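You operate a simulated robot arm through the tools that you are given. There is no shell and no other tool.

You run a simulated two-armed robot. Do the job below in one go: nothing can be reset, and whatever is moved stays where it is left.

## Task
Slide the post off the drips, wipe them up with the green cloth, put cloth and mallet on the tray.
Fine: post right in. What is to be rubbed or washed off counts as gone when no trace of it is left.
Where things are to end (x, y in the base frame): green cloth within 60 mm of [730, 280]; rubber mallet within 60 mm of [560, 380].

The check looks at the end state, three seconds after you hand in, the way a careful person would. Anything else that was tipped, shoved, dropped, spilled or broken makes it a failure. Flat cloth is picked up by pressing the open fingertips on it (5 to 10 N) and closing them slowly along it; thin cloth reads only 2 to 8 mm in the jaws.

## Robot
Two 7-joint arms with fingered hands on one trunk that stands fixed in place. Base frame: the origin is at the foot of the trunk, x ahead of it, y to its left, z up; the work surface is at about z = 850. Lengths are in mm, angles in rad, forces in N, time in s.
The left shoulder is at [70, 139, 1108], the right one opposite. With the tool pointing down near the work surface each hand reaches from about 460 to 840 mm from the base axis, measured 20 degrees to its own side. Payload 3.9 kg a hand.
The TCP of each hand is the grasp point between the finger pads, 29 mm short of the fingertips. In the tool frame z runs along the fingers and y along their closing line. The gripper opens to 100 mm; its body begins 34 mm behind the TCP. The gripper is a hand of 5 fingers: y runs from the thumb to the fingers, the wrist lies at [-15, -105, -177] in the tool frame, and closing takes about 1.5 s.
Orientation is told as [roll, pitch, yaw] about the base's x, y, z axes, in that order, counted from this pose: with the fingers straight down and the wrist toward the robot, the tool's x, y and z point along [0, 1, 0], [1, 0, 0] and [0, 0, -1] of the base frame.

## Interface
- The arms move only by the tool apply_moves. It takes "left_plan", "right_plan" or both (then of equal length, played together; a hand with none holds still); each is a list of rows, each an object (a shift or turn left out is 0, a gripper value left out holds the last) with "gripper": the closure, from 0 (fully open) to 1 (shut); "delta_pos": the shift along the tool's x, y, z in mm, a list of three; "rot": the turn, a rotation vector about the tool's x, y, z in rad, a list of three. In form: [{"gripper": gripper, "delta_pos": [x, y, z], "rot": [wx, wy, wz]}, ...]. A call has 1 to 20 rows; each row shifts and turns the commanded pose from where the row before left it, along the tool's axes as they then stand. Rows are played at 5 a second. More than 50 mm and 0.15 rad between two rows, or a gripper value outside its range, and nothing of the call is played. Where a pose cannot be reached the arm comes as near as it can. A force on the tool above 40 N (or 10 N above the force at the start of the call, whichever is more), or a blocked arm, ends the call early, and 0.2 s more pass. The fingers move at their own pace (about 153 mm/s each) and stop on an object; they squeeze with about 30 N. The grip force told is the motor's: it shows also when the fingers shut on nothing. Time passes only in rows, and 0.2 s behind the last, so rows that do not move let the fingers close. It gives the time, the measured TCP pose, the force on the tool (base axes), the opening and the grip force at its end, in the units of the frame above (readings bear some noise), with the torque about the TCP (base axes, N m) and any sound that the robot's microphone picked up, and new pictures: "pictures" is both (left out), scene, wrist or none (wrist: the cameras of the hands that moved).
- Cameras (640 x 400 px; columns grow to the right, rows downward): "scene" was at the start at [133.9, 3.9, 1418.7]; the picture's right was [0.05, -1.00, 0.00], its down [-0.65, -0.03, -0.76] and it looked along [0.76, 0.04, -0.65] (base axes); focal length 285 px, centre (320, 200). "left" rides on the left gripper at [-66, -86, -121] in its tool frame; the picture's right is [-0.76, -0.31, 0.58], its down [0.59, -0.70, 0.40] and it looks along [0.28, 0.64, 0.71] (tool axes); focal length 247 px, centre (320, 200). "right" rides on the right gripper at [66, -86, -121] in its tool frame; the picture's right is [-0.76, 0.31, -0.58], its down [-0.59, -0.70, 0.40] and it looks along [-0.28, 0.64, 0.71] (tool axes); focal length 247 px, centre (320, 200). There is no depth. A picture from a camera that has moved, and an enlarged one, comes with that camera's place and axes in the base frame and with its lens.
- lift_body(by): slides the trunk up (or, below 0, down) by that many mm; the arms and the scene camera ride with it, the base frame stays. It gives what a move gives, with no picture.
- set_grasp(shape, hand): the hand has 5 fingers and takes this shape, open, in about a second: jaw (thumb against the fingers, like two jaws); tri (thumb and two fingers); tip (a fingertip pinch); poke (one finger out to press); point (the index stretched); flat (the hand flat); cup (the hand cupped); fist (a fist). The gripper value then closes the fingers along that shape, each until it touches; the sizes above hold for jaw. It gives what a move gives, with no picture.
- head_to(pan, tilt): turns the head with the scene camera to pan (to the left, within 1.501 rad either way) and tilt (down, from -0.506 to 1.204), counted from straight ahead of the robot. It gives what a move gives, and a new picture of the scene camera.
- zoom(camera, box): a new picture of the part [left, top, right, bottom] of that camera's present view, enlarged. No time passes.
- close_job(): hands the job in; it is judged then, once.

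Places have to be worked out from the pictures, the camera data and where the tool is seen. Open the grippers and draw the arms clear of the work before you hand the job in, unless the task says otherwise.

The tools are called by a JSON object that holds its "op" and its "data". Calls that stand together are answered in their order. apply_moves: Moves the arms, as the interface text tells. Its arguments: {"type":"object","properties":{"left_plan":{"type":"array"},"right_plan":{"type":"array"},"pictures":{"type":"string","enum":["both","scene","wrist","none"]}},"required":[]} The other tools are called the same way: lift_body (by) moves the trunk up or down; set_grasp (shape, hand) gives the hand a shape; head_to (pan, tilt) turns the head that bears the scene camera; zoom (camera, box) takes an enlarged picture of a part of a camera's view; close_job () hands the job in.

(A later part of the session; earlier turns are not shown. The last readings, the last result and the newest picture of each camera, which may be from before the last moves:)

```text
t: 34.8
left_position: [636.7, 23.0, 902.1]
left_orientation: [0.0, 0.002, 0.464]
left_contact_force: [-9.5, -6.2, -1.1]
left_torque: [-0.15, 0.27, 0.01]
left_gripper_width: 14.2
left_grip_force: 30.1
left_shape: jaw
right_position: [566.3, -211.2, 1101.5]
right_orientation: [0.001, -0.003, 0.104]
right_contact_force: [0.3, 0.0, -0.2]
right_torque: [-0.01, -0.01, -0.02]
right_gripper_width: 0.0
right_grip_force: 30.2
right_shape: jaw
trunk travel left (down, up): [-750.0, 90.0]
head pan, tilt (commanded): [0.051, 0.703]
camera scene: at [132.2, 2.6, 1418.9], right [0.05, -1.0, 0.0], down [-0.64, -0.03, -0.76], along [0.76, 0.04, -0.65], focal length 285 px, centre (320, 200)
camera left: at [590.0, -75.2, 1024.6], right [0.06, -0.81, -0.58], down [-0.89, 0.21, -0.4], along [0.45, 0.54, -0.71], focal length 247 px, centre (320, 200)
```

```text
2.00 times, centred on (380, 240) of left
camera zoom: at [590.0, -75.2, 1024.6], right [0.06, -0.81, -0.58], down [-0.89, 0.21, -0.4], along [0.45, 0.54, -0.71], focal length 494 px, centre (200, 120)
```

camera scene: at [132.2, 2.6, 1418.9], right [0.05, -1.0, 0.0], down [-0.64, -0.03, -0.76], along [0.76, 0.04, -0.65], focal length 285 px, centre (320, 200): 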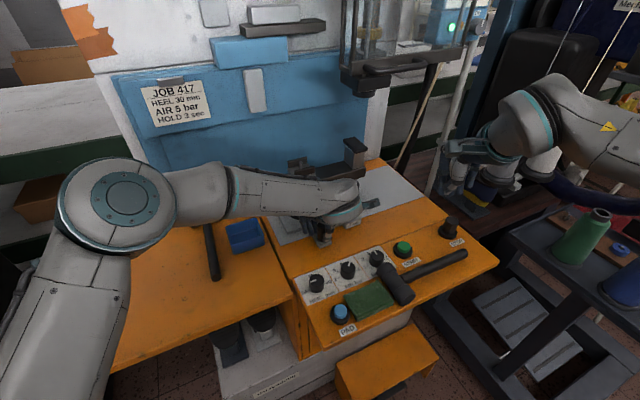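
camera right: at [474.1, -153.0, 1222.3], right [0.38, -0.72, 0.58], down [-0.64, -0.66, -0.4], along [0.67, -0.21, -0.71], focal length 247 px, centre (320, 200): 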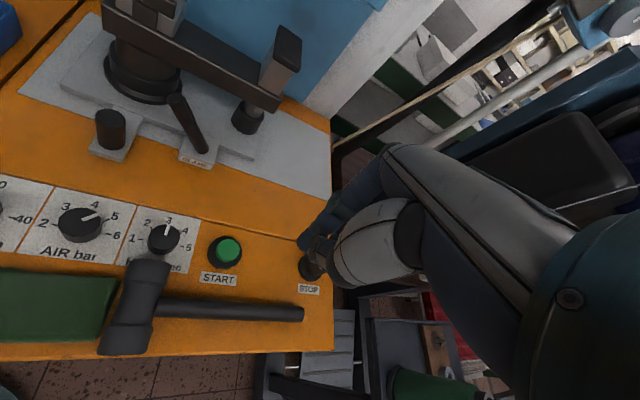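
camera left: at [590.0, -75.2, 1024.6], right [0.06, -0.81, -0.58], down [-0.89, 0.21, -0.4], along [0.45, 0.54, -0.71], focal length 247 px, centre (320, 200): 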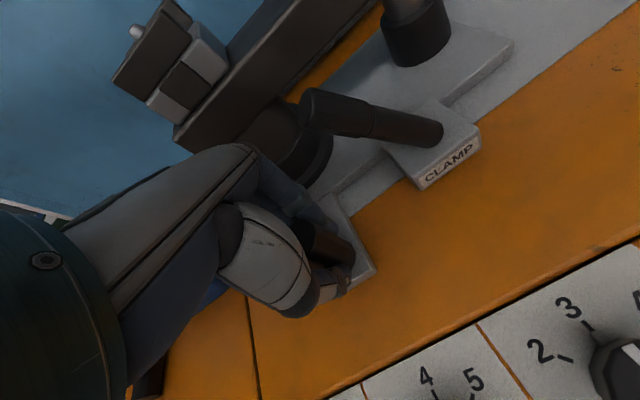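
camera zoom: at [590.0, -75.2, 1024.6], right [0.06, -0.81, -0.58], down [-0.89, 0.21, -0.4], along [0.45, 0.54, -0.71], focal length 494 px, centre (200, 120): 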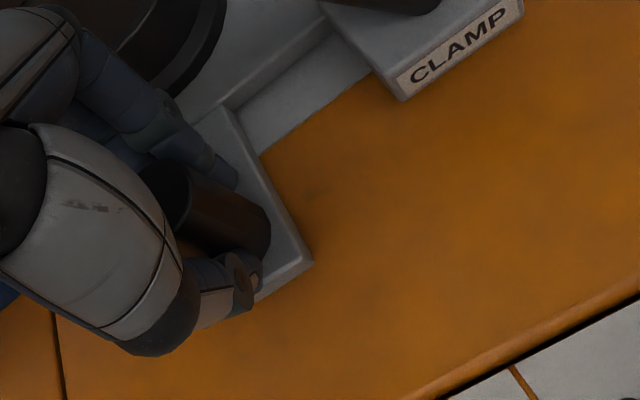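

The knob is gripped by the left hand. I push inward again in small steps now that the clamp is thrown.

{"op": "apply_moves", "data": {"left_plan": [{"gripper": 1.0, "delta_pos": [0, 3, 0]}, {"gripper": 1.0, "delta_pos": [0, 3, 0]}, {"gripper": 1.0, "delta_pos": [0, 3, 0]}, {"gripper": 1.0, "delta_pos": [0, 3, 0]}, {"gripper": 1.0}], "pictures": "both"}}

{"op": "zoom", "data": {"camera": "left", "box": [220, 40, 540, 340]}}

```text
t: 36.0
left_position: [642.8, 25.6, 904.0]
left_orientation: [0.003, 0.002, 0.464]
left_contact_force: [-27.3, -15.6, -3.6]
left_torque: [-0.42, 0.74, 0.02]
left_gripper_width: 12.9
left_grip_force: 30.4
left_shape: jaw
right_position: [563.8, -212.8, 1103.3]
right_orientation: [0.001, -0.004, 0.103]
right_contact_force: [-0.2, 0.5, 0.3]
right_torque: [0.0, -0.02, 0.01]
right_gripper_width: 0.0
right_grip_force: 29.9
right_shape: jaw
trunk travel left (down, up): [-750.0, 90.0]
head pan, tilt (commanded): [0.051, 0.703]
camera scene: at [128.9, 0.5, 1419.2], right [0.05, -1.0, 0.0], down [-0.64, -0.03, -0.77], along [0.76, 0.04, -0.64], focal length 285 px, centre (320, 200)
camera left: at [597.1, -72.4, 1025.5], right [0.06, -0.81, -0.58], down [-0.89, 0.21, -0.4], along [0.45, 0.54, -0.71], focal length 247 px, centre (320, 200)
```

scene: 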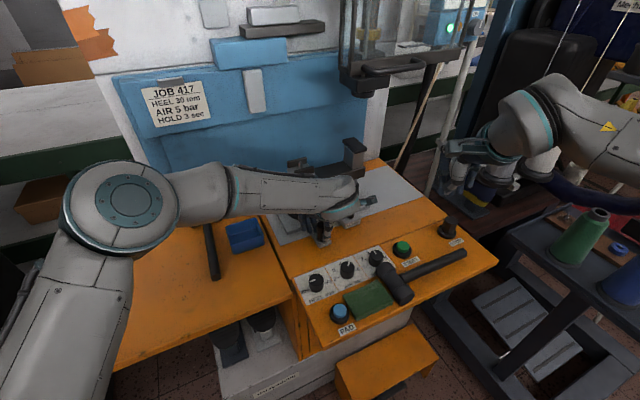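
left: 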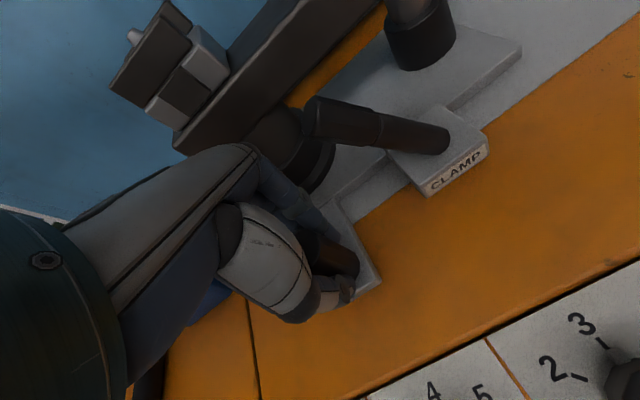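

```text
1.33 times, centred on (380, 190) of left
camera zoom: at [597.1, -72.4, 1025.5], right [0.06, -0.81, -0.58], down [-0.89, 0.21, -0.4], along [0.45, 0.54, -0.71], focal length 329 px, centre (240, 213)
```

zoom: 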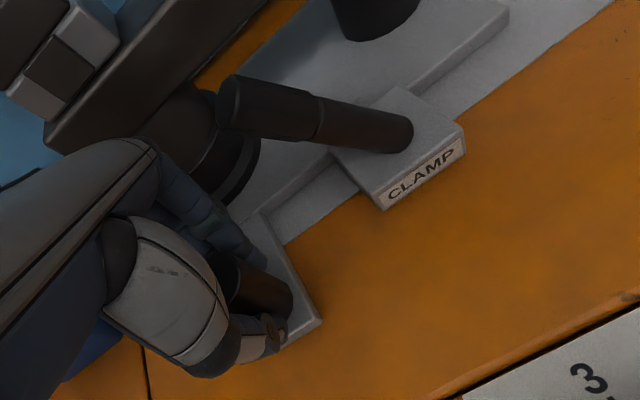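

At 31 N the tongue has barely moved, if at all. Friction may simply be higher, so I raise the push gradually toward 40 N and look for motion.

{"op": "apply_moves", "data": {"left_plan": [{"gripper": 1.0, "delta_pos": [0, 2, 0]}, {"gripper": 1.0, "delta_pos": [0, 2, 0]}, {"gripper": 1.0, "delta_pos": [0, 2, 0]}, {"gripper": 1.0}], "pictures": "wrist"}}

{"op": "zoom", "data": {"camera": "left", "box": [220, 140, 540, 340]}}

```text
t: 37.0
left_position: [647.9, 26.8, 905.8]
left_orientation: [0.002, 0.003, 0.463]
left_contact_force: [-33.1, -18.4, -2.1]
left_torque: [-0.44, 0.89, 0.05]
left_gripper_width: 12.1
left_grip_force: 30.0
left_shape: jaw
right_position: [563.7, -212.8, 1103.8]
right_orientation: [0.0, -0.005, 0.105]
right_contact_force: [0.3, -0.6, -0.3]
right_torque: [0.02, 0.01, -0.03]
right_gripper_width: 0.0
right_grip_force: 29.9
right_shape: jaw
trunk travel left (down, up): [-750.0, 90.0]
head pan, tilt (commanded): [0.051, 0.703]
camera left: at [600.9, -70.6, 1026.4], right [0.06, -0.81, -0.58], down [-0.89, 0.21, -0.4], along [0.45, 0.54, -0.71], focal length 247 px, centre (320, 200)
```

left: 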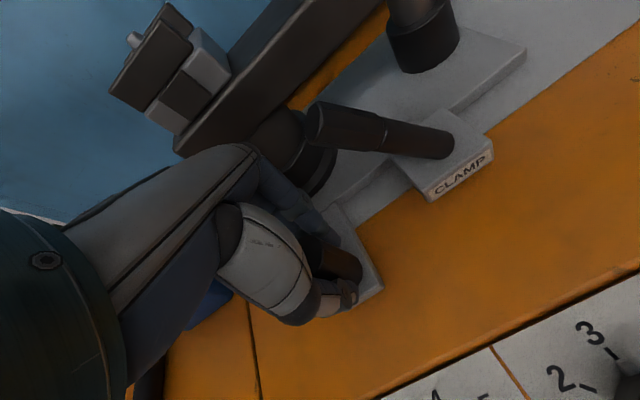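

```text
2.00 times, centred on (380, 240) of left
camera zoom: at [600.9, -70.6, 1026.4], right [0.06, -0.81, -0.58], down [-0.89, 0.21, -0.4], along [0.45, 0.54, -0.71], focal length 494 px, centre (200, 120)
```

zoom: 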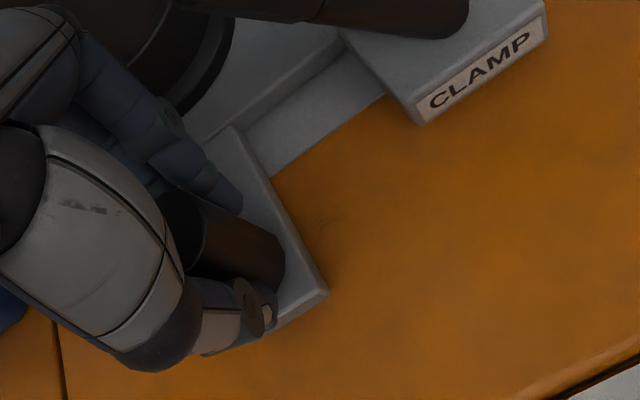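

The tongue's corner still computes to the same place at 38 N. I ramp the push a little further before drawing conclusions about the clamp.

{"op": "apply_moves", "data": {"left_plan": [{"gripper": 1.0, "delta_pos": [0, 2, 0]}, {"gripper": 1.0, "delta_pos": [0, 2, 0]}, {"gripper": 1.0, "delta_pos": [0, 2, 0]}, {"gripper": 1.0}], "pictures": "both"}}

{"op": "zoom", "data": {"camera": "left", "box": [220, 140, 540, 340]}}

```text
t: 38.0
left_position: [651.9, 28.8, 905.7]
left_orientation: [0.0, 0.002, 0.461]
left_contact_force: [-35.0, -20.1, -1.3]
left_torque: [-0.47, 0.88, 0.08]
left_gripper_width: 11.8
left_grip_force: 30.8
left_shape: jaw
right_position: [562.8, -214.2, 1103.8]
right_orientation: [0.002, -0.004, 0.105]
right_contact_force: [0.3, 0.4, 0.5]
right_torque: [-0.02, -0.02, 0.03]
right_gripper_width: 0.0
right_grip_force: 29.8
right_shape: jaw
trunk travel left (down, up): [-750.0, 90.0]
head pan, tilt (commanded): [0.051, 0.703]
camera scene: at [126.8, -0.4, 1419.4], right [0.05, -1.0, 0.0], down [-0.64, -0.03, -0.77], along [0.77, 0.04, -0.64], focal length 285 px, centre (320, 200)
camera left: at [604.8, -68.7, 1026.9], right [0.06, -0.81, -0.58], down [-0.89, 0.21, -0.4], along [0.45, 0.54, -0.71], focal length 247 px, centre (320, 200)
```

scene: 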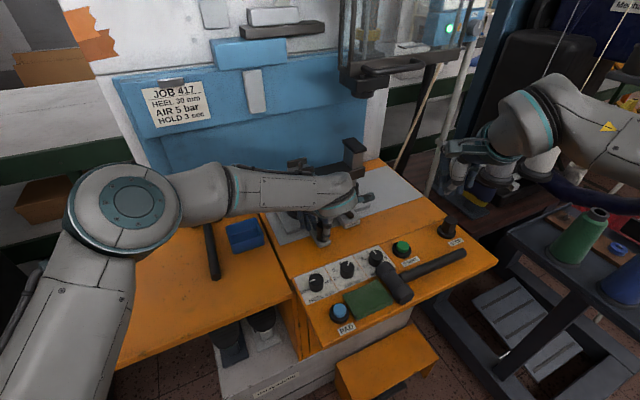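
left: 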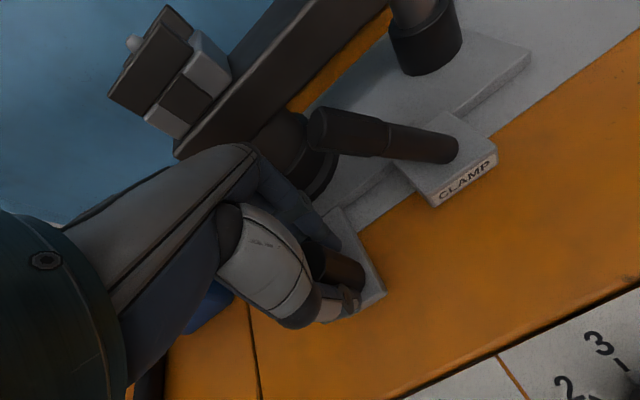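

```text
2.00 times, centred on (380, 240) of left
camera zoom: at [604.8, -68.7, 1026.9], right [0.06, -0.81, -0.58], down [-0.89, 0.21, -0.4], along [0.45, 0.54, -0.71], focal length 494 px, centre (200, 120)
```

zoom: 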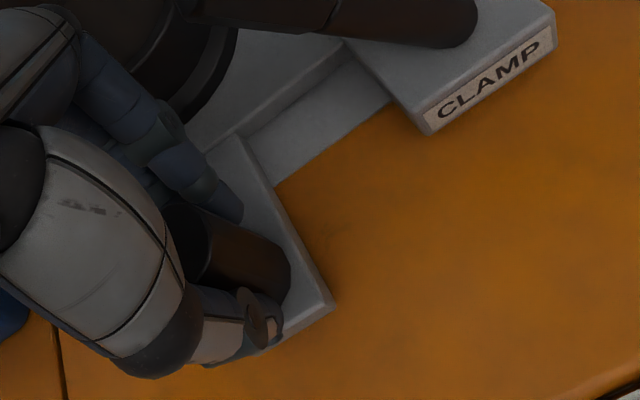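

The fingers themselves give at about 40 N and the tongue hasn't moved, so it is still held in this direction. I ease back to neutral and then pull gently outward to test whether it is locked or simply at its end stop.

{"op": "apply_moves", "data": {"left_plan": [{"gripper": 1.0, "delta_pos": [0, -6, 0]}, {"gripper": 1.0, "delta_pos": [0, -6, 0]}, {"gripper": 1.0, "delta_pos": [0, -6, 0]}, {"gripper": 1.0, "delta_pos": [0, -6, 0]}, {"gripper": 1.0}, {"gripper": 1.0, "delta_pos": [0, -3, 0]}, {"gripper": 1.0, "delta_pos": [0, -3, 0]}, {"gripper": 1.0}], "pictures": "wrist"}}

{"op": "zoom", "data": {"camera": "left", "box": [220, 140, 540, 340]}}

```text
t: 39.8
left_position: [633.8, 21.2, 904.9]
left_orientation: [-0.002, -0.006, 0.466]
left_contact_force: [11.0, -0.3, 14.8]
left_torque: [0.18, -0.62, -0.08]
left_gripper_width: 13.3
left_grip_force: 29.7
left_shape: jaw
right_position: [566.8, -210.1, 1101.2]
right_orientation: [-0.001, 0.0, 0.106]
right_contact_force: [0.2, -0.1, 0.7]
right_torque: [0.01, 0.0, 0.0]
right_gripper_width: 0.1
right_grip_force: 30.3
right_shape: jaw
trunk travel left (down, up): [-750.0, 90.0]
head pan, tilt (commanded): [0.051, 0.703]
camera left: at [586.9, -76.0, 1026.1], right [0.07, -0.81, -0.58], down [-0.89, 0.21, -0.4], along [0.45, 0.54, -0.71], focal length 247 px, centre (320, 200)
```

left: 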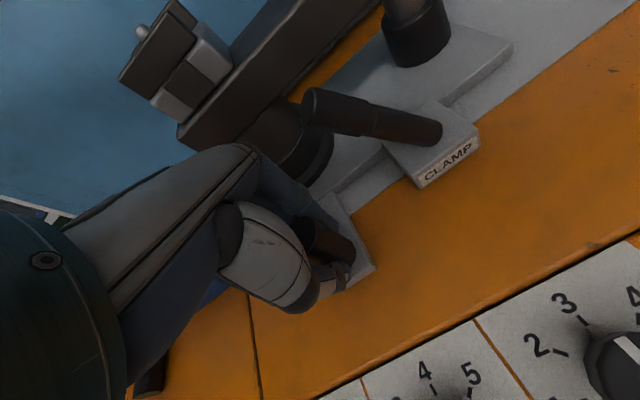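

```text
2.00 times, centred on (380, 240) of left
camera zoom: at [586.9, -76.0, 1026.1], right [0.07, -0.81, -0.58], down [-0.89, 0.21, -0.4], along [0.45, 0.54, -0.71], focal length 494 px, centre (200, 120)
```

zoom: 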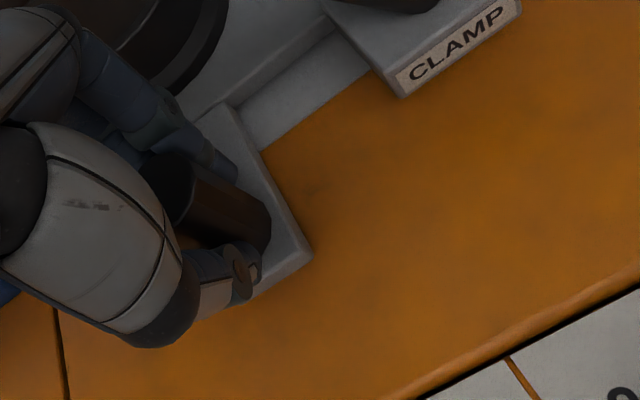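

The slide is locked both ways, and the lever measures only about 25° left versus 35° right originally. My last push on it was partly sideways, so it may not be fully thrown. I release the knob, withdraw the left hand, and will push the lever further with better alignment.

{"op": "apply_moves", "data": {"left_plan": [{"gripper": 1.0, "delta_pos": [0, 6, 0]}, {"gripper": 0.7}, {"gripper": 0.45}, {"gripper": 0.45}, {"gripper": 0.45, "delta_pos": [0, 0, -15]}, {"gripper": 0.45, "delta_pos": [0, 0, -25]}, {"gripper": 0.45, "delta_pos": [0, 0, -35]}, {"gripper": 0.45, "delta_pos": [0, -10, -35]}, {"gripper": 0.45, "delta_pos": [30, -10, -30]}, {"gripper": 0.45, "delta_pos": [40, 0, -20]}, {"gripper": 0.45, "delta_pos": [45, 0, -10]}, {"gripper": 0.45, "delta_pos": [45, 0, 0]}, {"gripper": 0.45, "delta_pos": [40, 0, 0]}, {"gripper": 0.45, "delta_pos": [30, 0, 0]}, {"gripper": 0.45}], "pictures": "both"}}

{"op": "zoom", "data": {"camera": "scene", "box": [260, 160, 420, 260]}}

```text
t: 43.0
left_position: [519.7, 219.3, 1070.6]
left_orientation: [0.0, 0.0, 0.464]
left_contact_force: [0.7, -0.1, -0.2]
left_torque: [0.01, 0.02, -0.02]
left_gripper_width: 55.0
left_grip_force: 0.1
left_shape: jaw
right_position: [569.5, -211.5, 1100.8]
right_orientation: [0.001, -0.001, 0.106]
right_contact_force: [-0.4, -0.1, -0.7]
right_torque: [-0.01, 0.03, -0.04]
right_gripper_width: 0.1
right_grip_force: 29.9
right_shape: jaw
trunk travel left (down, up): [-750.0, 90.0]
head pan, tilt (commanded): [0.051, 0.703]
camera scene: at [134.5, 3.2, 1418.6], right [0.05, -1.0, 0.0], down [-0.65, -0.03, -0.76], along [0.76, 0.04, -0.65], focal length 285 px, centre (320, 200)
camera left: at [473.3, 121.4, 1191.7], right [0.06, -0.81, -0.58], down [-0.89, 0.21, -0.4], along [0.45, 0.54, -0.71], focal length 247 px, centre (320, 200)
```

scene: 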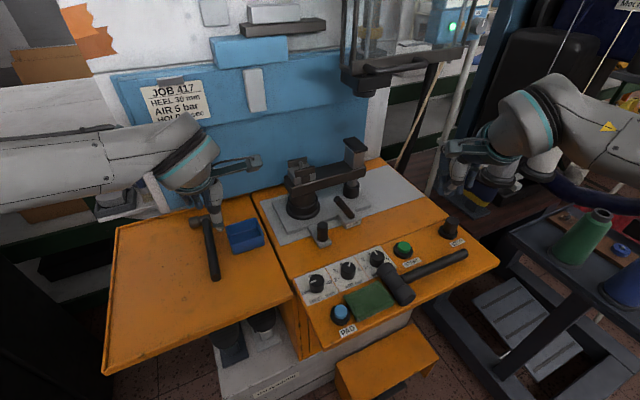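
left: 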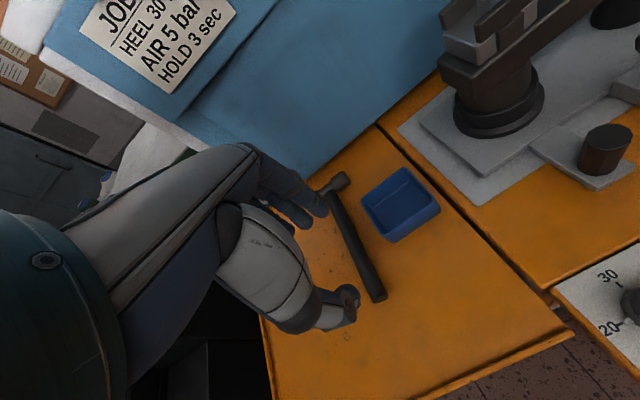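

```text
4.00 times, centred on (340, 210) of scene
camera zoom: at [134.5, 3.2, 1418.6], right [0.05, -1.0, 0.0], down [-0.65, -0.03, -0.76], along [0.76, 0.04, -0.65], focal length 1141 px, centre (240, 160)
```

zoom: 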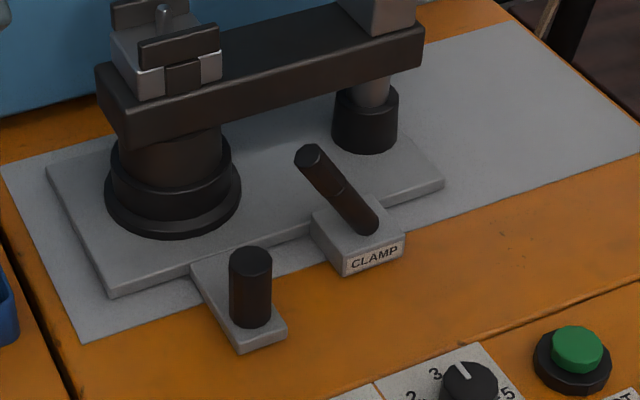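

Re-measured in the lever's own plane, it now stands about 29° left, mirror of the start, so it is fully thrown. The bed sheet is much longer across (to the right) than deep, so the slide may run sideways; I regrip the knob with the left hand to test that direction.

{"op": "apply_moves", "data": {"left_plan": [{"gripper": 0.45, "delta_pos": [-30, 0, 0]}, {"gripper": 0.45, "delta_pos": [-40, 2, 0]}, {"gripper": 0.45, "delta_pos": [-40, 3, 10]}, {"gripper": 0.45, "delta_pos": [-40, 3, 15]}, {"gripper": 0.45, "delta_pos": [-40, 4, 20]}, {"gripper": 0.45, "delta_pos": [-37, 4, 20]}, {"gripper": 0.45}, {"gripper": 0.45, "delta_pos": [0, 0, 25]}, {"gripper": 0.45, "delta_pos": [0, 0, 25]}, {"gripper": 0.45, "delta_pos": [0, 0, 25]}, {"gripper": 0.45, "delta_pos": [0, 0, 18]}, {"gripper": 0.45}], "pictures": "both"}}

{"op": "zoom", "data": {"camera": "left", "box": [220, 100, 540, 300]}}

```text
t: 45.6
left_position: [633.4, 22.9, 911.3]
left_orientation: [-0.001, 0.0, 0.463]
left_contact_force: [-0.1, 0.1, 0.1]
left_torque: [0.0, 0.0, 0.01]
left_gripper_width: 54.7
left_grip_force: 0.1
left_shape: jaw
right_position: [566.5, -211.0, 1102.5]
right_orientation: [0.001, -0.001, 0.106]
right_contact_force: [-1.2, -0.4, -0.6]
right_torque: [0.03, 0.02, -0.02]
right_gripper_width: 0.0
right_grip_force: 30.0
right_shape: jaw
trunk travel left (down, up): [-750.0, 90.0]
head pan, tilt (commanded): [0.051, 0.703]
camera scene: at [133.4, 4.0, 1418.8], right [0.05, -1.0, 0.0], down [-0.65, -0.03, -0.76], along [0.76, 0.04, -0.65], focal length 285 px, centre (320, 200)
camera left: at [586.8, -74.4, 1032.6], right [0.07, -0.81, -0.58], down [-0.89, 0.21, -0.4], along [0.45, 0.54, -0.71], focal length 247 px, centre (320, 200)
```

scene: 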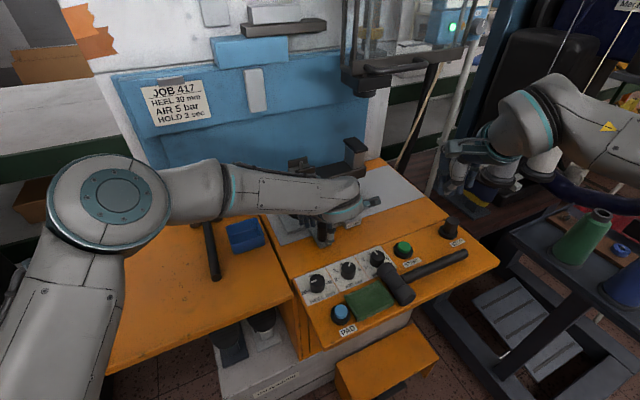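
left: 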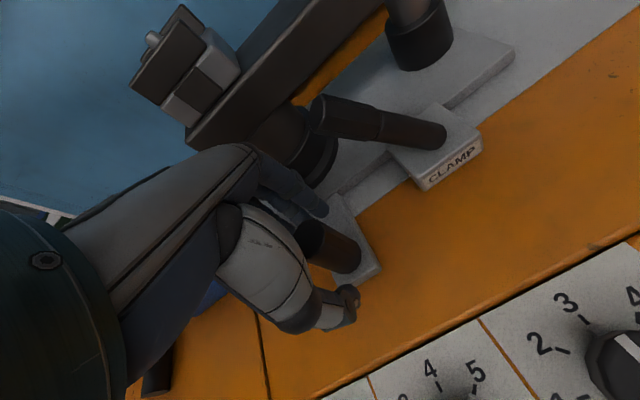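

```text
2.00 times, centred on (380, 200) of left
camera zoom: at [586.8, -74.4, 1032.6], right [0.07, -0.81, -0.58], down [-0.89, 0.21, -0.4], along [0.45, 0.54, -0.71], focal length 494 px, centre (200, 200)
```

zoom: 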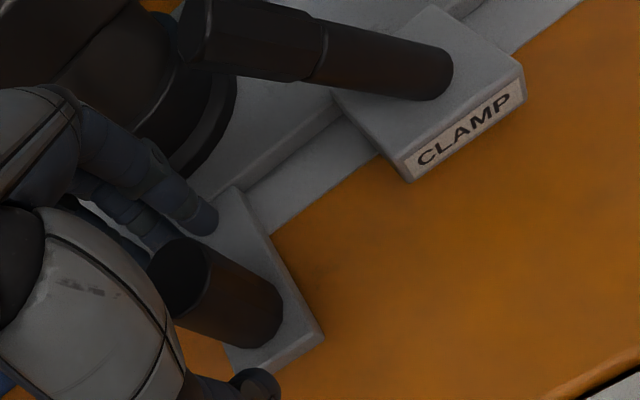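

In place over the knob. I lower 10 mm, close on it, and try a gentle sideways pull to the right (across the slide).

{"op": "apply_moves", "data": {"left_plan": [{"gripper": 0.45, "delta_pos": [0, 2, 9]}, {"gripper": 0.7}, {"gripper": 0.9}, {"gripper": 1.0}, {"gripper": 1.0}, {"gripper": 1.0, "delta_pos": [-3, 0, 0]}, {"gripper": 1.0, "delta_pos": [-3, 0, 0]}, {"gripper": 1.0, "delta_pos": [-3, 0, 0]}, {"gripper": 1.0, "delta_pos": [-3, 0, 0]}, {"gripper": 1.0}], "pictures": "wrist"}}

{"op": "zoom", "data": {"camera": "left", "box": [220, 100, 540, 300]}}

```text
t: 47.8
left_position: [642.1, 11.7, 903.3]
left_orientation: [0.0, 0.001, 0.463]
left_contact_force: [-7.2, -6.7, -13.3]
left_torque: [-0.13, 0.14, -0.02]
left_gripper_width: 17.2
left_grip_force: 29.9
left_shape: jaw
right_position: [566.8, -210.2, 1101.4]
right_orientation: [0.0, 0.001, 0.104]
right_contact_force: [0.0, 0.2, 0.0]
right_torque: [-0.01, -0.03, -0.01]
right_gripper_width: 0.0
right_grip_force: 29.6
right_shape: jaw
trunk travel left (down, up): [-750.0, 90.0]
head pan, tilt (commanded): [0.051, 0.703]
camera left: at [594.5, -85.8, 1025.0], right [0.06, -0.81, -0.58], down [-0.89, 0.21, -0.4], along [0.45, 0.54, -0.71], focal length 247 px, centre (320, 200)
```

left: 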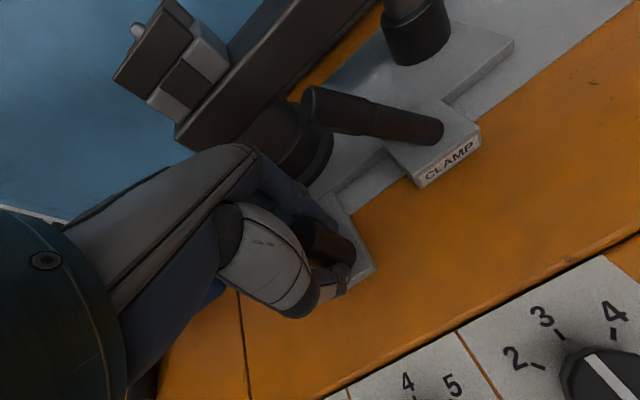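

```text
2.00 times, centred on (380, 200) of left
camera zoom: at [594.5, -85.8, 1025.0], right [0.06, -0.81, -0.58], down [-0.89, 0.21, -0.4], along [0.45, 0.54, -0.71], focal length 494 px, centre (200, 200)
```

zoom: 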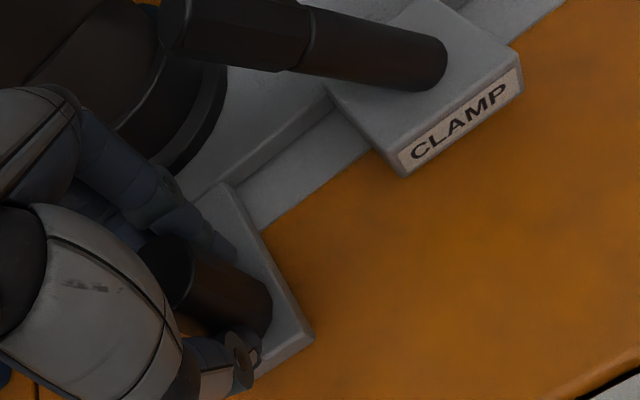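

That's it: knob, tongue and clamp block all shifted together about 13 mm to the right with little force, so the slide runs sideways (toward [0.45, -0.89]). I keep sliding in that direction and watch the force and what gets uncovered.

{"op": "apply_moves", "data": {"left_plan": [{"gripper": 1.0, "delta_pos": [-5, 0, 0]}, {"gripper": 1.0, "delta_pos": [-6, 0, 0]}, {"gripper": 1.0, "delta_pos": [-6, 0, 0]}, {"gripper": 1.0, "delta_pos": [-6, 0, 0]}, {"gripper": 1.0, "delta_pos": [-6, 0, 0]}, {"gripper": 1.0, "delta_pos": [-6, 0, 0]}, {"gripper": 1.0}], "pictures": "both"}}

{"op": "zoom", "data": {"camera": "scene", "box": [240, 160, 400, 260]}}

```text
t: 49.4
left_position: [657.4, -17.1, 904.6]
left_orientation: [0.003, 0.002, 0.466]
left_contact_force: [-7.1, -5.2, -19.6]
left_torque: [-0.11, 0.13, 0.01]
left_gripper_width: 16.7
left_grip_force: 29.7
left_shape: jaw
right_position: [568.6, -211.2, 1101.9]
right_orientation: [0.001, 0.001, 0.104]
right_contact_force: [0.2, 0.3, 0.1]
right_torque: [-0.04, 0.0, -0.05]
right_gripper_width: 0.1
right_grip_force: 30.3
right_shape: jaw
trunk travel left (down, up): [-750.0, 90.0]
head pan, tilt (commanded): [0.051, 0.703]
camera scene: at [135.8, 2.9, 1418.5], right [0.05, -1.0, 0.0], down [-0.65, -0.03, -0.76], along [0.76, 0.04, -0.65], focal length 285 px, centre (320, 200)
camera left: at [610.3, -115.1, 1025.5], right [0.06, -0.81, -0.58], down [-0.89, 0.21, -0.4], along [0.45, 0.54, -0.71], focal length 247 px, centre (320, 200)
```

scene: 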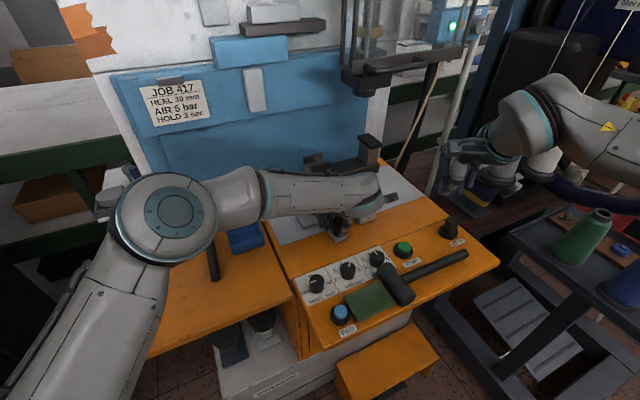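
left: 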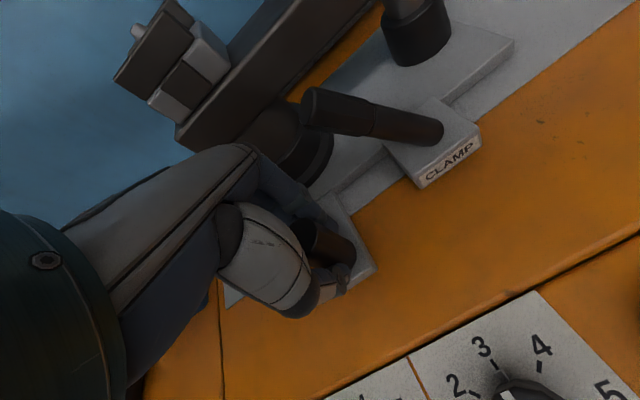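

```text
4.00 times, centred on (320, 210) of scene
camera zoom: at [135.8, 2.9, 1418.5], right [0.05, -1.0, 0.0], down [-0.65, -0.03, -0.76], along [0.76, 0.04, -0.65], focal length 1141 px, centre (320, 160)
```

zoom: 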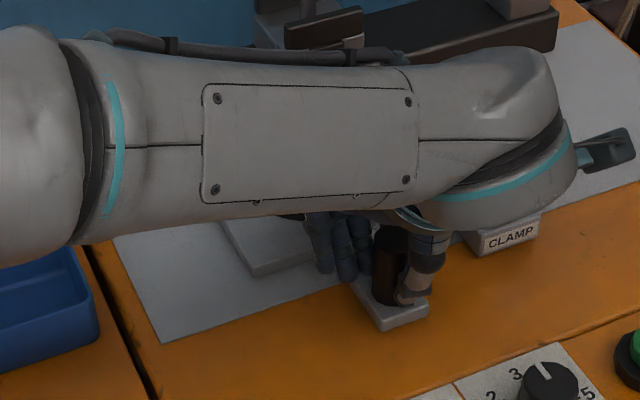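

It keeps sliding easily. I continue to the right (easing 2 mm down because the grip pulls a bit upward), watching for an end stop.

{"op": "apply_moves", "data": {"left_plan": [{"gripper": 1.0, "delta_pos": [-5, 0, 1]}, {"gripper": 1.0, "delta_pos": [-6, 0, 1]}, {"gripper": 1.0, "delta_pos": [-6, 0, 0]}, {"gripper": 1.0, "delta_pos": [-6, 0, 0]}, {"gripper": 1.0, "delta_pos": [-6, 0, 0]}, {"gripper": 1.0, "delta_pos": [-6, 0, 0]}, {"gripper": 1.0, "delta_pos": [-6, 0, 0]}, {"gripper": 1.0, "delta_pos": [-6, 0, 0]}, {"gripper": 1.0}], "pictures": "both"}}

{"op": "zoom", "data": {"camera": "scene", "box": [240, 160, 400, 260]}}

```text
t: 51.4
left_position: [678.7, -59.0, 903.3]
left_orientation: [0.0, -0.001, 0.463]
left_contact_force: [-0.1, -1.5, -6.9]
left_torque: [-0.01, -0.01, -0.01]
left_gripper_width: 16.5
left_grip_force: 29.9
left_shape: jaw
right_position: [568.7, -211.2, 1101.7]
right_orientation: [-0.001, 0.0, 0.106]
right_contact_force: [-0.1, 0.5, -0.7]
right_torque: [-0.04, 0.0, 0.0]
right_gripper_width: 0.0
right_grip_force: 30.0
right_shape: jaw
trunk travel left (down, up): [-750.0, 90.0]
head pan, tilt (commanded): [0.051, 0.703]
camera scene: at [135.1, 3.5, 1418.6], right [0.05, -1.0, 0.0], down [-0.65, -0.03, -0.76], along [0.76, 0.04, -0.65], focal length 285 px, centre (320, 200)
camera left: at [631.2, -156.9, 1025.0], right [0.07, -0.81, -0.58], down [-0.89, 0.21, -0.4], along [0.45, 0.54, -0.71], focal length 247 px, centre (320, 200)
```

scene: 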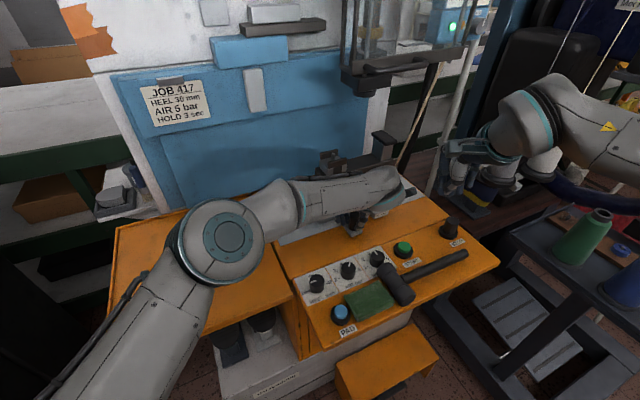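
left: 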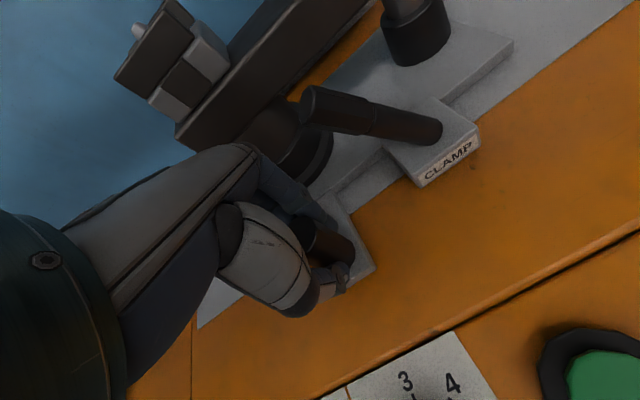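

```text
4.00 times, centred on (320, 210) of scene
camera zoom: at [135.1, 3.5, 1418.6], right [0.05, -1.0, 0.0], down [-0.65, -0.03, -0.76], along [0.76, 0.04, -0.65], focal length 1141 px, centre (320, 160)
```

zoom: 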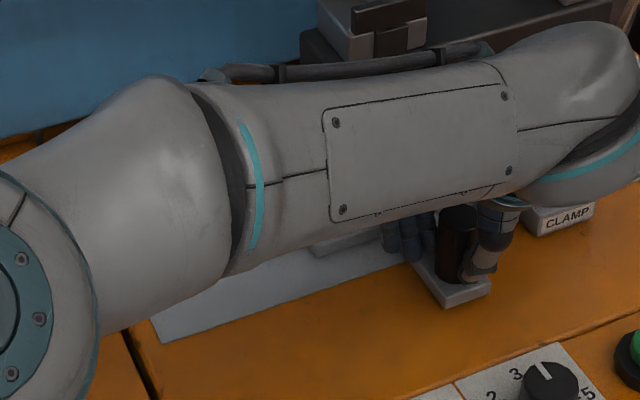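

About 93 mm slid so far with low force. I continue another 40 mm while the left arm still reaches, then I'll let go and look at what is uncovered.

{"op": "apply_moves", "data": {"left_plan": [{"gripper": 1.0, "delta_pos": [-5, 0, 0]}, {"gripper": 1.0, "delta_pos": [-6, 0, 0]}, {"gripper": 1.0, "delta_pos": [-6, 0, 0]}, {"gripper": 1.0, "delta_pos": [-6, 0, 0]}, {"gripper": 1.0, "delta_pos": [-6, 0, 0]}, {"gripper": 1.0, "delta_pos": [-6, 0, 0]}, {"gripper": 1.0, "delta_pos": [-6, 0, 0]}, {"gripper": 1.0}], "pictures": "both"}}

```text
t: 53.2
left_position: [696.4, -96.2, 902.6]
left_orientation: [-0.001, 0.0, 0.464]
left_contact_force: [4.0, 0.4, -2.6]
left_torque: [0.06, -0.13, 0.0]
left_gripper_width: 16.1
left_grip_force: 29.5
left_shape: jaw
right_position: [569.0, -210.1, 1100.5]
right_orientation: [0.0, 0.002, 0.106]
right_contact_force: [0.6, 0.9, 0.2]
right_torque: [-0.02, -0.01, 0.0]
right_gripper_width: 0.3
right_grip_force: 30.1
right_shape: jaw
trunk travel left (down, up): [-750.0, 90.0]
head pan, tilt (commanded): [0.051, 0.703]
camera scene: at [135.4, 4.1, 1418.6], right [0.05, -1.0, 0.0], down [-0.65, -0.03, -0.76], along [0.76, 0.04, -0.65], focal length 285 px, centre (320, 200)
camera left: at [649.4, -193.8, 1024.9], right [0.07, -0.81, -0.58], down [-0.89, 0.21, -0.4], along [0.45, 0.54, -0.71], focal length 247 px, centre (320, 200)
```

scene: 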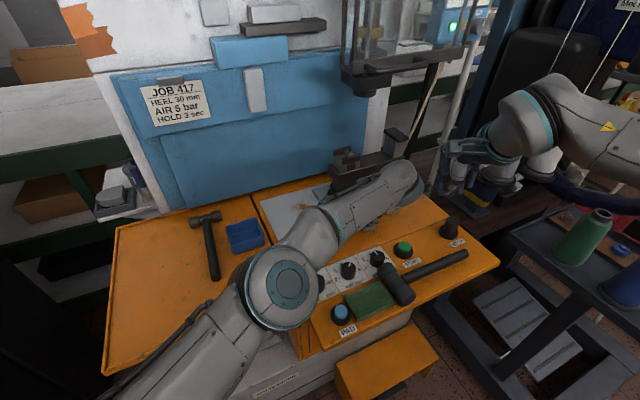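
left: 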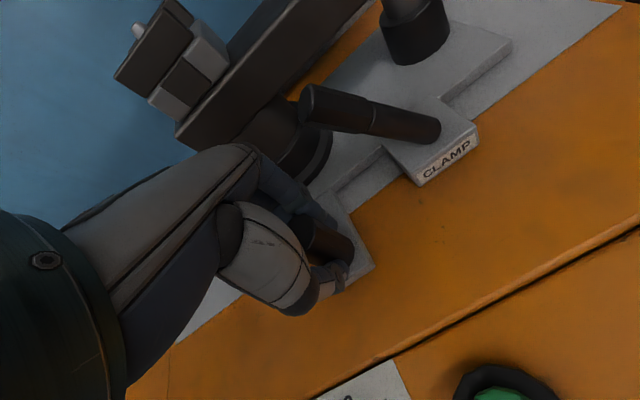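

Slid about 134 mm in total. I zoom on the uncovered left part of the bed.

{"op": "zoom", "data": {"camera": "scene", "box": [240, 160, 400, 260]}}

{"op": "zoom", "data": {"camera": "left", "box": [400, 0, 640, 150]}}

```text
4.00 times, centred on (320, 210) of scene
camera zoom: at [135.4, 4.1, 1418.6], right [0.05, -1.0, 0.0], down [-0.65, -0.03, -0.76], along [0.76, 0.04, -0.65], focal length 1141 px, centre (320, 160)
```

zoom: 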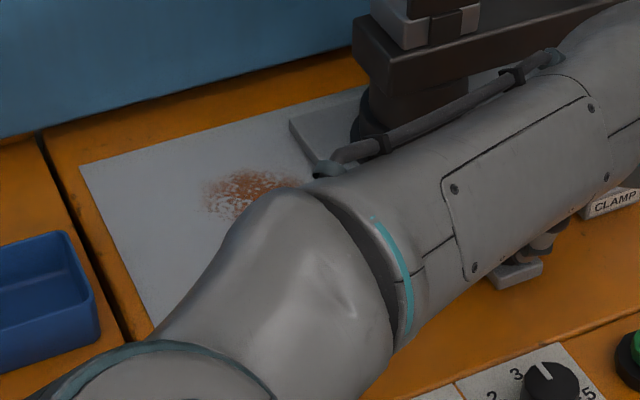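

```text
2.67 times, centred on (520, 75) of left
camera zoom: at [649.4, -193.8, 1024.9], right [0.07, -0.81, -0.58], down [-0.89, 0.21, -0.4], along [0.45, 0.54, -0.71], focal length 659 px, centre (-213, 533)
```

zoom: 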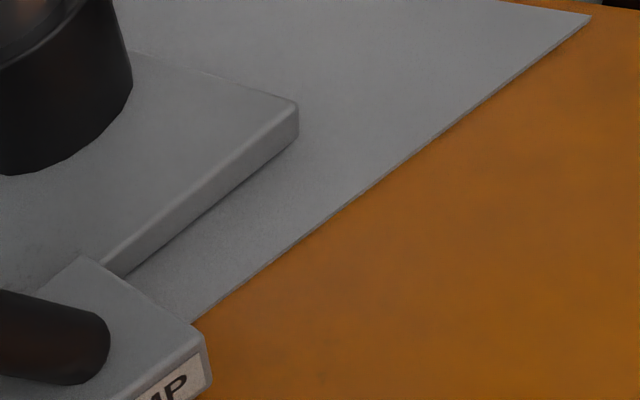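

There are the drips: a brown patch on the bed that the post had covered. Now I keep sliding to the end stop so the post is right in.

{"op": "apply_moves", "data": {"left_plan": [{"gripper": 1.0, "delta_pos": [-5, 0, 0]}, {"gripper": 1.0, "delta_pos": [-5, 0, 0]}, {"gripper": 1.0, "delta_pos": [-5, 0, 0]}, {"gripper": 1.0, "delta_pos": [-5, 0, 0]}, {"gripper": 1.0, "delta_pos": [-5, 0, 0]}, {"gripper": 1.0, "delta_pos": [-5, 0, 0]}, {"gripper": 1.0}], "pictures": "both"}}

{"op": "zoom", "data": {"camera": "scene", "box": [240, 160, 400, 260]}}

```text
t: 54.8
left_position: [692.2, -106.9, 904.4]
left_orientation: [-0.002, 0.0, 0.463]
left_contact_force: [25.1, 11.2, -0.9]
left_torque: [0.34, -0.57, -0.05]
left_gripper_width: 15.4
left_grip_force: 29.9
left_shape: jaw
left hand out of reach, approached as far as the arm can: row 1, 2, 3, 4, 5, 6
right_position: [571.7, -208.3, 1099.7]
right_orientation: [-0.001, 0.005, 0.104]
right_contact_force: [-0.8, -0.2, 0.1]
right_torque: [-0.03, 0.0, -0.02]
right_gripper_width: 0.2
right_grip_force: 30.0
right_shape: jaw
trunk travel left (down, up): [-750.0, 90.0]
head pan, tilt (commanded): [0.051, 0.703]
camera scene: at [139.5, 6.3, 1418.2], right [0.05, -1.0, 0.0], down [-0.65, -0.03, -0.76], along [0.76, 0.04, -0.65], focal length 285 px, centre (320, 200)
camera left: at [645.5, -204.9, 1025.9], right [0.07, -0.81, -0.58], down [-0.89, 0.21, -0.4], along [0.45, 0.54, -0.71], focal length 247 px, centre (320, 200)
```

scene: 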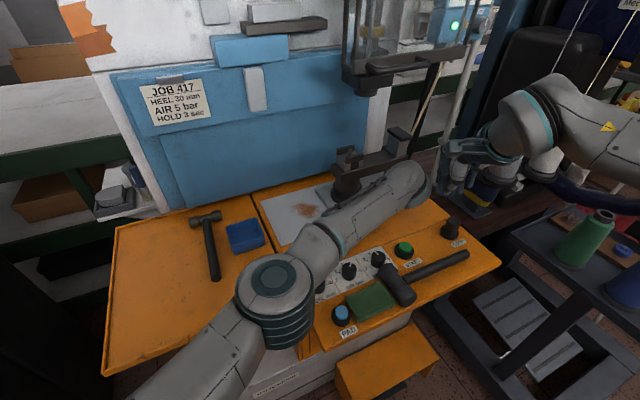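
left: 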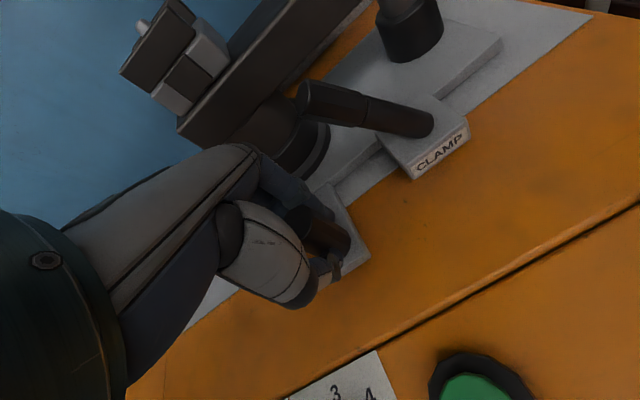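

```text
4.00 times, centred on (320, 210) of scene
camera zoom: at [139.5, 6.3, 1418.2], right [0.05, -1.0, 0.0], down [-0.65, -0.03, -0.76], along [0.76, 0.04, -0.65], focal length 1141 px, centre (320, 160)
```

zoom: 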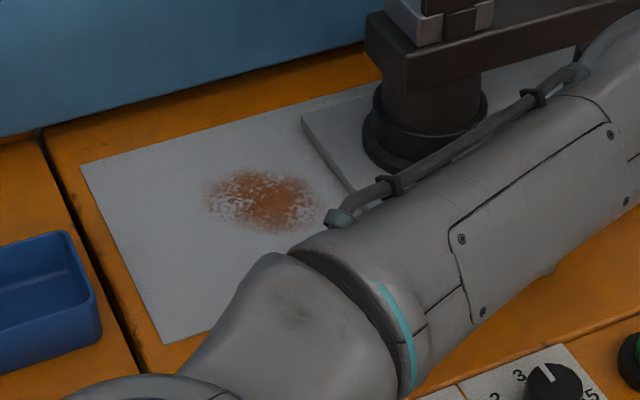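

The left arm is at its reach with this yaw and starts pulling outward (25 N), so I release the knob, rise straight up, and turn the wrist back for a better approach.

{"op": "apply_moves", "data": {"left_plan": [{"gripper": 0.7}, {"gripper": 0.45}, {"gripper": 0.45}, {"gripper": 0.45, "delta_pos": [0, 0, -15]}, {"gripper": 0.45, "delta_pos": [0, 0, -25]}, {"gripper": 0.45, "delta_pos": [0, 0, -30]}, {"gripper": 0.45, "delta_pos": [5, -5, -30]}, {"gripper": 0.45, "delta_pos": [20, -15, -10]}, {"gripper": 1.0, "delta_pos": [30, -10, 0], "rot": [0, 0, 0.1]}, {"gripper": 1.0, "delta_pos": [30, -10, 0], "rot": [0, 0, 0.12]}, {"gripper": 1.0, "rot": [0, 0, 0.12]}, {"gripper": 1.0, "rot": [0, 0, 0.12]}, {"gripper": 1.0}], "pictures": "both"}}

{"op": "zoom", "data": {"camera": "scene", "box": [280, 140, 440, 240]}}

```text
t: 56.7
left_position: [660.9, -86.0, 1017.7]
left_orientation: [-0.009, -0.003, 0.482]
left_contact_force: [2.6, -0.4, -0.2]
left_torque: [0.02, 0.34, 0.29]
left_gripper_width: 0.0
left_grip_force: 2.5
left_shape: jaw
right_position: [563.3, -203.5, 1101.5]
right_orientation: [-0.001, 0.006, 0.119]
right_contact_force: [-3.2, 0.2, 0.9]
right_torque: [0.01, -0.18, 0.05]
right_gripper_width: 0.0
right_grip_force: 30.8
right_shape: jaw
trunk travel left (down, up): [-750.0, 90.0]
head pan, tilt (commanded): [0.051, 0.703]
stopped in row 9 (left hand): the force on the tool passed its limit at 66 N (the readings are from after the stop); the commanded pose is now the measured one
camera scene: at [133.7, 6.6, 1418.7], right [0.05, -1.0, 0.0], down [-0.65, -0.03, -0.76], along [0.76, 0.04, -0.65], focal length 285 px, centre (320, 200)
camera left: at [616.2, -184.2, 1139.5], right [0.08, -0.82, -0.57], down [-0.89, 0.19, -0.4], along [0.44, 0.54, -0.71], focal length 247 px, centre (320, 200)
```

scene: 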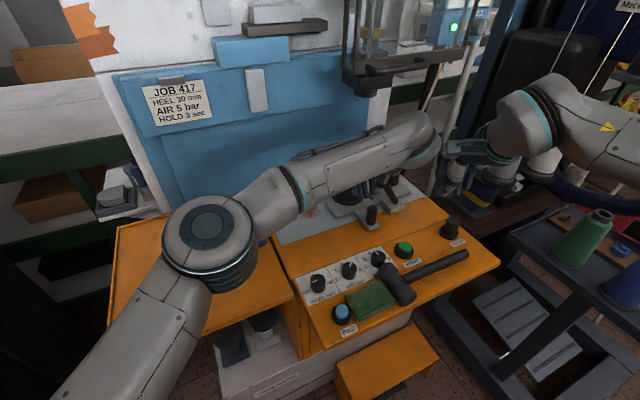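
left: 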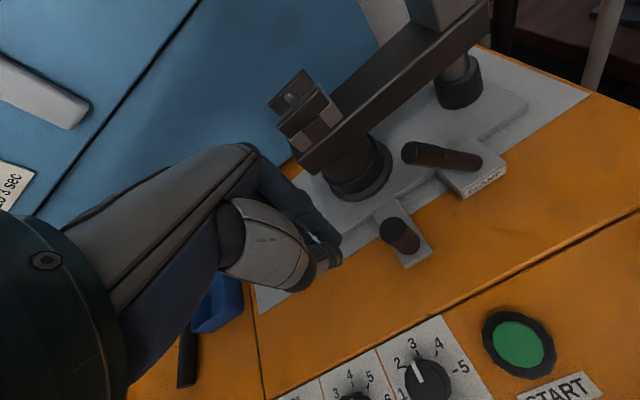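

```text
4.00 times, centred on (360, 190) of scene
camera zoom: at [133.7, 6.6, 1418.7], right [0.05, -1.0, 0.0], down [-0.65, -0.03, -0.76], along [0.76, 0.04, -0.65], focal length 1141 px, centre (160, 240)
```

zoom: 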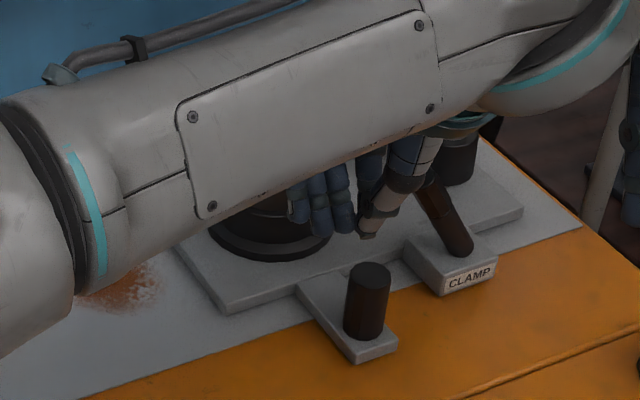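

The left hand bumped the parked right hand while turning (66 N, call stopped); nothing on the bench was touched. I move the left hand away to the left first, and shift the right hand further right to make room.

{"op": "apply_moves", "data": {"left_plan": [{"gripper": 1.0, "delta_pos": [15, 0, 0]}, {"gripper": 1.0, "delta_pos": [30, 0, -5]}, {"gripper": 1.0, "delta_pos": [30, 0, -5]}, {"gripper": 1.0}], "right_plan": [{"gripper": 1.0, "delta_pos": [-10, 0, 0]}, {"gripper": 1.0, "delta_pos": [-25, 0, 0]}, {"gripper": 1.0, "delta_pos": [-30, 0, 0]}, {"gripper": 1.0}], "pictures": "scene"}}

{"op": "zoom", "data": {"camera": "scene", "box": [280, 140, 440, 240]}}

```text
t: 57.7
left_position: [628.8, -19.6, 1027.4]
left_orientation: [-0.007, -0.002, 0.482]
left_contact_force: [0.2, 0.4, 0.5]
left_torque: [-0.02, -0.01, 0.01]
left_gripper_width: 0.2
left_grip_force: 30.5
left_shape: jaw
right_position: [572.2, -269.8, 1100.1]
right_orientation: [0.003, 0.008, 0.117]
right_contact_force: [0.3, -0.5, -0.1]
right_torque: [0.0, 0.03, 0.01]
right_gripper_width: 0.3
right_grip_force: 30.6
right_shape: jaw
trunk travel left (down, up): [-750.0, 90.0]
head pan, tilt (commanded): [0.051, 0.703]
camera scene: at [134.5, 4.2, 1418.6], right [0.05, -1.0, 0.0], down [-0.65, -0.03, -0.76], along [0.76, 0.04, -0.65], focal length 285 px, centre (320, 200)
```

scene: 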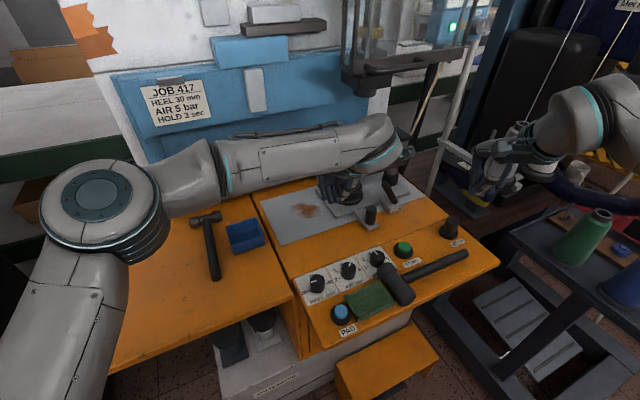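

```text
4.00 times, centred on (360, 190) of scene
camera zoom: at [134.5, 4.2, 1418.6], right [0.05, -1.0, 0.0], down [-0.65, -0.03, -0.76], along [0.76, 0.04, -0.65], focal length 1141 px, centre (160, 240)
```

zoom: 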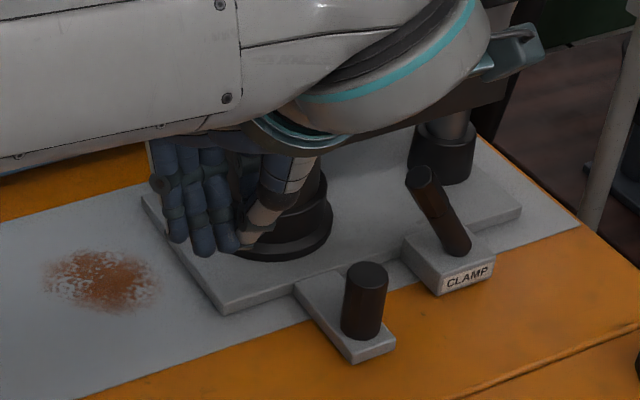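

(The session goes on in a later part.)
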